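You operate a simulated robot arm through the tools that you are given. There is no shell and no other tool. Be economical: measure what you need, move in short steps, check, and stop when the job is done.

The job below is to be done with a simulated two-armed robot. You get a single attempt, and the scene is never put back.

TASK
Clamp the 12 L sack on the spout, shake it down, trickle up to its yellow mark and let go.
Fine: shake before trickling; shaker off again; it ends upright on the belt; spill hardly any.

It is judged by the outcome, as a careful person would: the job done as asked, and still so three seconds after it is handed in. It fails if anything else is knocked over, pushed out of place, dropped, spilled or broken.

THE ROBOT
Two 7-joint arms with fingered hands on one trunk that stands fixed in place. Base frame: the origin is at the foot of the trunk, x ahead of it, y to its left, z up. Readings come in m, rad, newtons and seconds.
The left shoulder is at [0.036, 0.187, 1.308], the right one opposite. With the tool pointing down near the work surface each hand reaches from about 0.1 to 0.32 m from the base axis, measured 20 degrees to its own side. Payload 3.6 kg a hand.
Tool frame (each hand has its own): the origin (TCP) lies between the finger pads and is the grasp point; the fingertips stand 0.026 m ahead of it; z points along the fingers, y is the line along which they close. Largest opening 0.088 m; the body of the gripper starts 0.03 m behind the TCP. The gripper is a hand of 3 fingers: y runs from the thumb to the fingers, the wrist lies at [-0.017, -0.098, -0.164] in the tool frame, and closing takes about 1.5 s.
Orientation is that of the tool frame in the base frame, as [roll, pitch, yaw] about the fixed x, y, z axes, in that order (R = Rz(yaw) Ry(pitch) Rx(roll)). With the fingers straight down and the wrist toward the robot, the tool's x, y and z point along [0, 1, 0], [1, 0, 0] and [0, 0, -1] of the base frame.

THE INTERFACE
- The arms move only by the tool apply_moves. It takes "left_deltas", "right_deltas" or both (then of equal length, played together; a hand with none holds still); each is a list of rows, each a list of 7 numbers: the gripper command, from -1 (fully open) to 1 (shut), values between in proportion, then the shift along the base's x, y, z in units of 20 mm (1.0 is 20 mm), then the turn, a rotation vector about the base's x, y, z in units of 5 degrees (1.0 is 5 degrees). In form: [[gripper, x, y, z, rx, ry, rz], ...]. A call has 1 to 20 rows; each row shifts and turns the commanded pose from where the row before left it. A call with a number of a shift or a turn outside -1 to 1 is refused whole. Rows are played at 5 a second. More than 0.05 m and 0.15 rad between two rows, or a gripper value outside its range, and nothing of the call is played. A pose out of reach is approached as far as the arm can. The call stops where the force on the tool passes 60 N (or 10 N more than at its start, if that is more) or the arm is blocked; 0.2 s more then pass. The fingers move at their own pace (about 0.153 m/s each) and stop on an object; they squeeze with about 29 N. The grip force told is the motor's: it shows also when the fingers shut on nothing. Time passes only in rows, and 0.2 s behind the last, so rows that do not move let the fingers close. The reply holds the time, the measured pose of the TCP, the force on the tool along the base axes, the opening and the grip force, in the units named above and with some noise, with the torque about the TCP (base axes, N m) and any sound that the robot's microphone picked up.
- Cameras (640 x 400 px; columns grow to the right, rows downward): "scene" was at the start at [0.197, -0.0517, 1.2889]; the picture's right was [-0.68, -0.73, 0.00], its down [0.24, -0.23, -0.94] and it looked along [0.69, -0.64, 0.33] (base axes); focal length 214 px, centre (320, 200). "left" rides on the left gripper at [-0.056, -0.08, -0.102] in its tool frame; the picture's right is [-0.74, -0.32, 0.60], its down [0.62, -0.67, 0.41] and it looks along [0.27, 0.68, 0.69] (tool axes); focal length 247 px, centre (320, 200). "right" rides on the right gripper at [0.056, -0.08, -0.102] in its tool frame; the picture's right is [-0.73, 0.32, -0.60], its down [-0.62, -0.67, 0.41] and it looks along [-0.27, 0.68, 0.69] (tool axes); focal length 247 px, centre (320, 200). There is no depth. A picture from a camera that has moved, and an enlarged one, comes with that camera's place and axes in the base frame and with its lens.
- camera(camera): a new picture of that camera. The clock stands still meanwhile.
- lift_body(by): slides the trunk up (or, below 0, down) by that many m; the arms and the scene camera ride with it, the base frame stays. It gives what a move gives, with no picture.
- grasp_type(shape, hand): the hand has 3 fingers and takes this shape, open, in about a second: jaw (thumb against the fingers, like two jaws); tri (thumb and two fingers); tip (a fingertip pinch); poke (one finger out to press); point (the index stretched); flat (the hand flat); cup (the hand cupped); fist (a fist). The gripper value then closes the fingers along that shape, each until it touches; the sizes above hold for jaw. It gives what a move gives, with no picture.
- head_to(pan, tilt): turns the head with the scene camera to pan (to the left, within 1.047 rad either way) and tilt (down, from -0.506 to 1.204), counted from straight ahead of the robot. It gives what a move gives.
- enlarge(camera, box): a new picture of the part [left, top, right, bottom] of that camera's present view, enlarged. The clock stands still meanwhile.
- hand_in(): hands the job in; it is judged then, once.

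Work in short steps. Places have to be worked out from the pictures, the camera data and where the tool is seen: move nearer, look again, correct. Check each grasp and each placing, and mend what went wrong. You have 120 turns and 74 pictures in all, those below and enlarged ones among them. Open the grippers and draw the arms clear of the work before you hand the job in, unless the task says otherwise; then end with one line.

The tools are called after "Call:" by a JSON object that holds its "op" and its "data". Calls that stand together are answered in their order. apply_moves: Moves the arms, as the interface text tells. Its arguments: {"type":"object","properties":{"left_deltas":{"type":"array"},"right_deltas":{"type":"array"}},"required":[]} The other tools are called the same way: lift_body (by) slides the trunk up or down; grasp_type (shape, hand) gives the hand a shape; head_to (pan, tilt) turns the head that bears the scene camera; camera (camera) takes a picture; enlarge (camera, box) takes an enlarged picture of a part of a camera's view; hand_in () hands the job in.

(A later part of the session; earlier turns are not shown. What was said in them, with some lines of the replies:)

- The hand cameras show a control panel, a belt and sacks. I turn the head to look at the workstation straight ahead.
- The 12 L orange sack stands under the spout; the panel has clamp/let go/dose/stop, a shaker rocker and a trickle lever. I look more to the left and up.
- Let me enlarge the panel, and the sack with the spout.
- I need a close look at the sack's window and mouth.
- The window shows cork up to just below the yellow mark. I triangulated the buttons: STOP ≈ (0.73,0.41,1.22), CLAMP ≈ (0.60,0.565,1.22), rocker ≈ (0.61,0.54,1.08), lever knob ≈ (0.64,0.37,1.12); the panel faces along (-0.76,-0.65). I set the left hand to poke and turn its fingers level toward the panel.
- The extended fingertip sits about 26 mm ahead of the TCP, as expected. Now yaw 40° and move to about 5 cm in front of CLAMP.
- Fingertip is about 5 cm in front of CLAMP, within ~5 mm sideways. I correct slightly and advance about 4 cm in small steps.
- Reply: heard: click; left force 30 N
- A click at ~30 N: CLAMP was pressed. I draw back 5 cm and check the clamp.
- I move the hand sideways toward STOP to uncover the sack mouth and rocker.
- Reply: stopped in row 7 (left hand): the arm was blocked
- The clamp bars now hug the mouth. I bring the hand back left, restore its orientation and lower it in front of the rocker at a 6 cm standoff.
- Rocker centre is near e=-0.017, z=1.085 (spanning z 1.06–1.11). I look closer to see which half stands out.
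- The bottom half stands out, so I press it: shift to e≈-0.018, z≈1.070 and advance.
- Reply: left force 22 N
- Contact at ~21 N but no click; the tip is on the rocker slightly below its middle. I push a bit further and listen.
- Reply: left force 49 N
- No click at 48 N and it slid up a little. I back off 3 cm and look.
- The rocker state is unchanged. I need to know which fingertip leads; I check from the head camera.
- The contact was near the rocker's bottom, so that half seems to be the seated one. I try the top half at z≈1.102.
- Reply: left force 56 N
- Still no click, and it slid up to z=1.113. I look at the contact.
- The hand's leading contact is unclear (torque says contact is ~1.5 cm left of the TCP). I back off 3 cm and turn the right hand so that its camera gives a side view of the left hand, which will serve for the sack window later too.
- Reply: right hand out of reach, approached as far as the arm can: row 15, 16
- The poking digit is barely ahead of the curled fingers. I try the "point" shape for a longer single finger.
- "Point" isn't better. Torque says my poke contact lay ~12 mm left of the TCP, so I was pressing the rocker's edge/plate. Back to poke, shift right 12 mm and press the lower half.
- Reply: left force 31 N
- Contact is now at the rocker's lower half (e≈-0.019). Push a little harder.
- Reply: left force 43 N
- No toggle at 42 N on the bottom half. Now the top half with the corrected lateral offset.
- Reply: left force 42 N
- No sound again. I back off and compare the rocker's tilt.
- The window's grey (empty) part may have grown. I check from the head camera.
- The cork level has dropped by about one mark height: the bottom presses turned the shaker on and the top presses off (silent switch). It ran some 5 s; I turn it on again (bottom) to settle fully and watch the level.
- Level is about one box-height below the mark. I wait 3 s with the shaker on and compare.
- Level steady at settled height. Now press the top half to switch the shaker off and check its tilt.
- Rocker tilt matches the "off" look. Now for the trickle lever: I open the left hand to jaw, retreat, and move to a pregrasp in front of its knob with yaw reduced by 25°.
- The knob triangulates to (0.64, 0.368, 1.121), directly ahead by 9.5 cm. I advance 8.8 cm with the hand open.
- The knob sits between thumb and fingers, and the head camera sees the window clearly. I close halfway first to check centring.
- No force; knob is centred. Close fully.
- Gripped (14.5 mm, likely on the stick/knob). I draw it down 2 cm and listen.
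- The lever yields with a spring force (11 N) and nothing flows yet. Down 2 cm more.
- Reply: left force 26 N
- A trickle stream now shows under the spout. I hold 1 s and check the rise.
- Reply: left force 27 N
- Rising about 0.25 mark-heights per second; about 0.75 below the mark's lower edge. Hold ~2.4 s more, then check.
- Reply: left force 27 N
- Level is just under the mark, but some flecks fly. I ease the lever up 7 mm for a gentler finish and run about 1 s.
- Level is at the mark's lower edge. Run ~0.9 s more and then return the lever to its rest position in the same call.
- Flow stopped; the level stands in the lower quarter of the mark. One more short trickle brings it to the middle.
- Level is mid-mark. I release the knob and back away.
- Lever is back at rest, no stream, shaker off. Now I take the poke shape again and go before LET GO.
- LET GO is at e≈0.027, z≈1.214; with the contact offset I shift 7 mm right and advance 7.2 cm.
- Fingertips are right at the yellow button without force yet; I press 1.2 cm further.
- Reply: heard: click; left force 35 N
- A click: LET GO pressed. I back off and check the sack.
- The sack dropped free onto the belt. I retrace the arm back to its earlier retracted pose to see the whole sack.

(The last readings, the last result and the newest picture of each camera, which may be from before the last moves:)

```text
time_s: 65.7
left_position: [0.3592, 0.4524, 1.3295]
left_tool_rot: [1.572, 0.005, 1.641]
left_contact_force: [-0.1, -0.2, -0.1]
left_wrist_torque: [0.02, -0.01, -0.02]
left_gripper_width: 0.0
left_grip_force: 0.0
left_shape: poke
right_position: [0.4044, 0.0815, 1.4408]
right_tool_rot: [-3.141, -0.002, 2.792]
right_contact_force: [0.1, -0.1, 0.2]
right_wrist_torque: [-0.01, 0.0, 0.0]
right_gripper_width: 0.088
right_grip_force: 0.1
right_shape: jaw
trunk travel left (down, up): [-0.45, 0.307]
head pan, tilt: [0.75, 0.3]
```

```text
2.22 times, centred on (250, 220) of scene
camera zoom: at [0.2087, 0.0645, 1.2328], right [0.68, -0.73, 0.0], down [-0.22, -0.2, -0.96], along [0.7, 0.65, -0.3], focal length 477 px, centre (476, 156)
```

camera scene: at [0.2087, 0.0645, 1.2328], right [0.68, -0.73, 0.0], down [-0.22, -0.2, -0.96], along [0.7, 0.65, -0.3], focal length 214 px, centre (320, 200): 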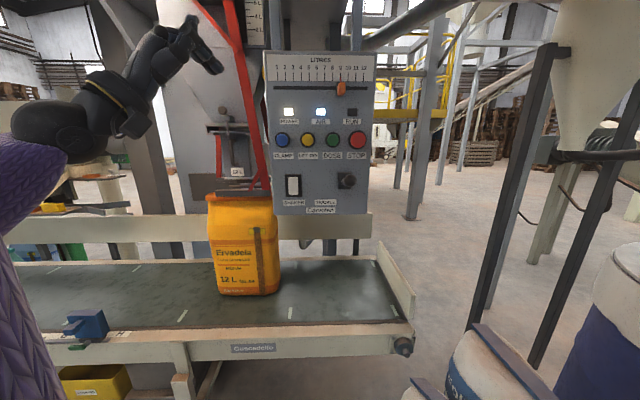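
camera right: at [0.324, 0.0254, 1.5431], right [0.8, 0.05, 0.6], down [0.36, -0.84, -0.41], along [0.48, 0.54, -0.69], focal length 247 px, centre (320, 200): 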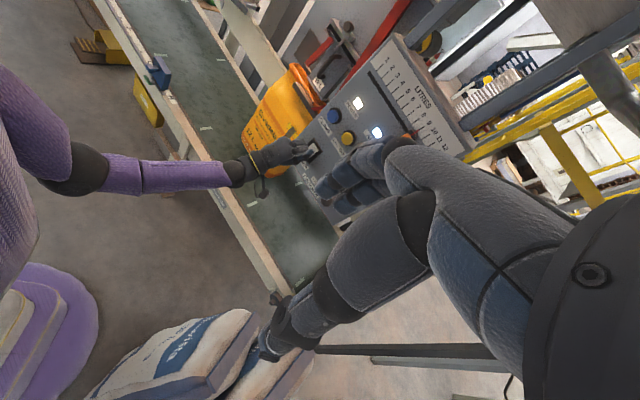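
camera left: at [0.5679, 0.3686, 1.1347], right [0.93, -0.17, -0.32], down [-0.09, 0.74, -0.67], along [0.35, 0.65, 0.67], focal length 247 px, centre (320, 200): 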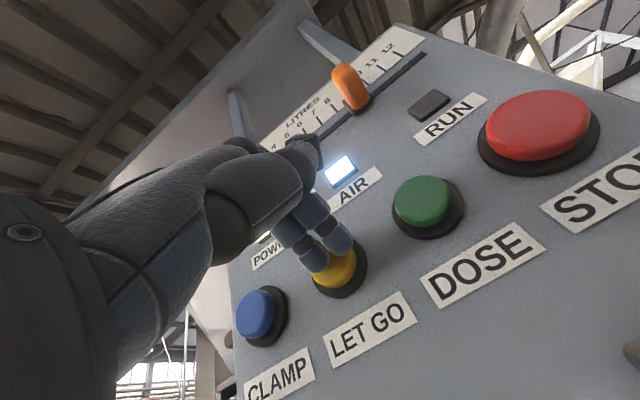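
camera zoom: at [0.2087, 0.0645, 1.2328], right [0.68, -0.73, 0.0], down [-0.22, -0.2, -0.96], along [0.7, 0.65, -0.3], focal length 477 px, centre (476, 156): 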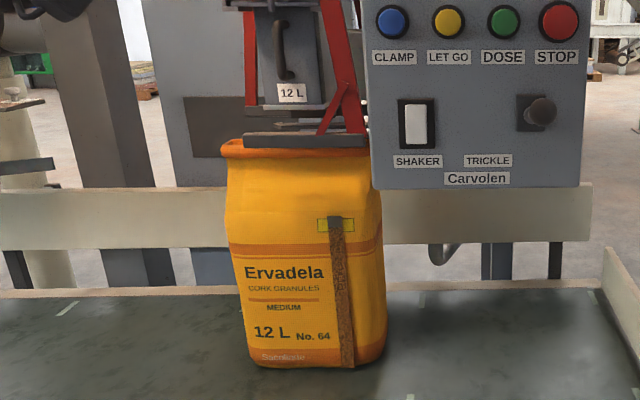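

The sack stands upright on the belt, freed from the clamp. I check the level and the switch up close.

Call:
{"op": "enlarge", "data": {"camera": "scene", "box": [200, 160, 320, 240]}}

Call:
{"op": "enlarge", "data": {"camera": "scene", "box": [270, 160, 320, 210]}}

Call:
{"op": "enlarge", "data": {"camera": "scene", "box": [180, 220, 300, 310]}}

```text
5.00 times, centred on (260, 200) of scene
camera zoom: at [0.2087, 0.0645, 1.2328], right [0.68, -0.73, 0.0], down [-0.22, -0.2, -0.96], along [0.7, 0.65, -0.3], focal length 1072 px, centre (620, 200)
```

zoom: 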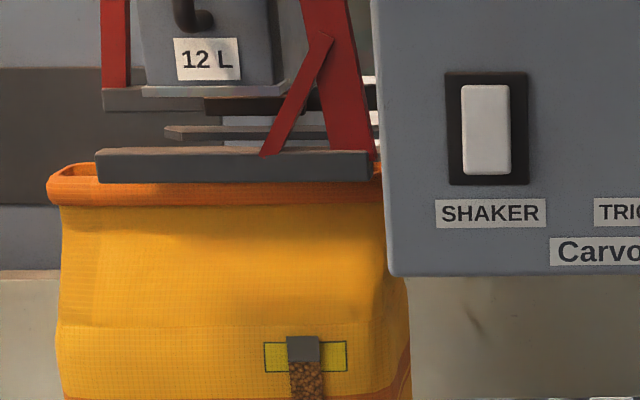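

```text
8.00 times, centred on (295, 185) of scene
camera zoom: at [0.2087, 0.0645, 1.2328], right [0.68, -0.73, 0.0], down [-0.22, -0.2, -0.96], along [0.7, 0.65, -0.3], focal length 1716 px, centre (520, 320)
```

zoom: 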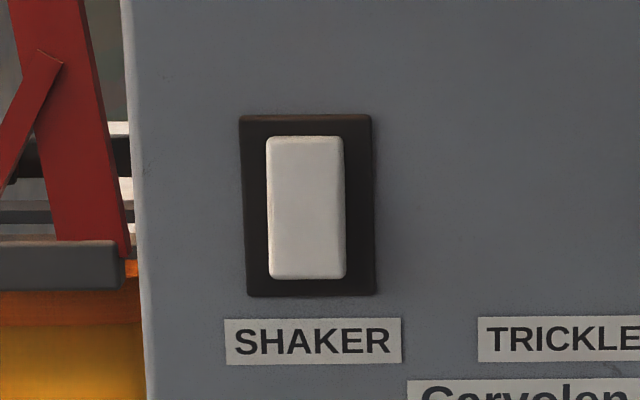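

```text
4.44 times, centred on (240, 265) of scene
camera zoom: at [0.2087, 0.0645, 1.2328], right [0.68, -0.73, 0.0], down [-0.22, -0.2, -0.96], along [0.7, 0.65, -0.3], focal length 953 px, centre (676, -89)
```

zoom: 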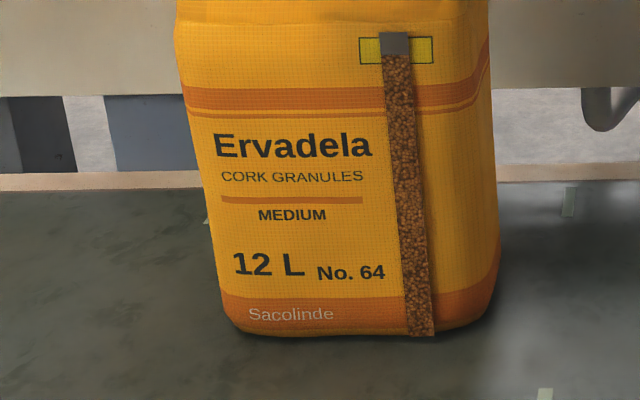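

Level is within the yellow mark, the shaker rocker matches its initial off position, and the belt is clean. I open the left hand and confirm nothing changes.

Call:
{"op": "grasp_type", "data": {"hand": "left", "shape": "jaw"}}

Call:
{"op": "apply_moves", "data": {"left_deltas": [[-1, 0, 0, 0, 0, 0, 0], [-1, 0, 0, 0, 0, 0, 0], [-1, 0, 0, 0, 0, 0, 0], [-1, 0, 0, 0, 0, 0, 0], [-1, 0, 0, 0, 0, 0, 0], [-1, 0, 0, 0, 0, 0, 0], [-1, 0, 0, 0, 0, 0, 0], [-1, 0, 0, 0, 0, 0, 0]]}}

Call:
{"op": "enlarge", "data": {"camera": "scene", "box": [200, 160, 320, 240]}}

```text
time_s: 66.6
left_position: [0.3609, 0.4526, 1.3299]
left_tool_rot: [1.572, 0.002, 1.642]
left_contact_force: [-0.1, 0.7, 0.3]
left_wrist_torque: [0.01, 0.0, -0.02]
left_gripper_width: 0.088
left_grip_force: 0.0
left_shape: jaw
right_position: [0.4033, 0.0809, 1.4402]
right_tool_rot: [-3.142, 0.002, 2.793]
right_contact_force: [0.0, 0.6, 0.5]
right_wrist_torque: [0.01, -0.01, 0.0]
right_gripper_width: 0.088
right_grip_force: 0.0
right_shape: jaw
trunk travel left (down, up): [-0.45, 0.307]
head pan, tilt: [0.75, 0.3]
```

```text
time_s: 68.4
left_position: [0.3603, 0.4522, 1.3287]
left_tool_rot: [1.572, 0.002, 1.644]
left_contact_force: [0.4, -0.5, 0.2]
left_wrist_torque: [0.0, 0.02, 0.02]
left_gripper_width: 0.0876
left_grip_force: 0.1
left_shape: jaw
right_position: [0.4046, 0.0803, 1.4419]
right_tool_rot: [-3.141, 0.0, 2.793]
right_contact_force: [0.1, -0.3, 0.2]
right_wrist_torque: [-0.01, 0.02, 0.04]
right_gripper_width: 0.0879
right_grip_force: 0.0
right_shape: jaw
trunk travel left (down, up): [-0.45, 0.307]
head pan, tilt: [0.75, 0.3]
```

```text
5.00 times, centred on (260, 200) of scene
camera zoom: at [0.2094, 0.0643, 1.2327], right [0.68, -0.73, 0.0], down [-0.22, -0.2, -0.96], along [0.7, 0.65, -0.3], focal length 1072 px, centre (620, 200)
```

zoom: 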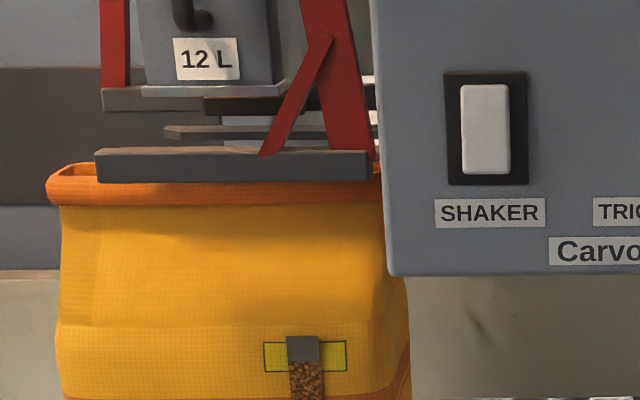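

Everything is steady: level in the mark, shaker off, sack upright, arms clear. I hand in.

Call:
{"op": "hand_in", "data": {}}

```text
The job is handed in.
```

The 12 L sack was clamped, shaken down, trickled up to within its yellow mark and let go; it stands upright on the belt with the shaker off, and though some flecks flew while trickling, none showed on the belt.
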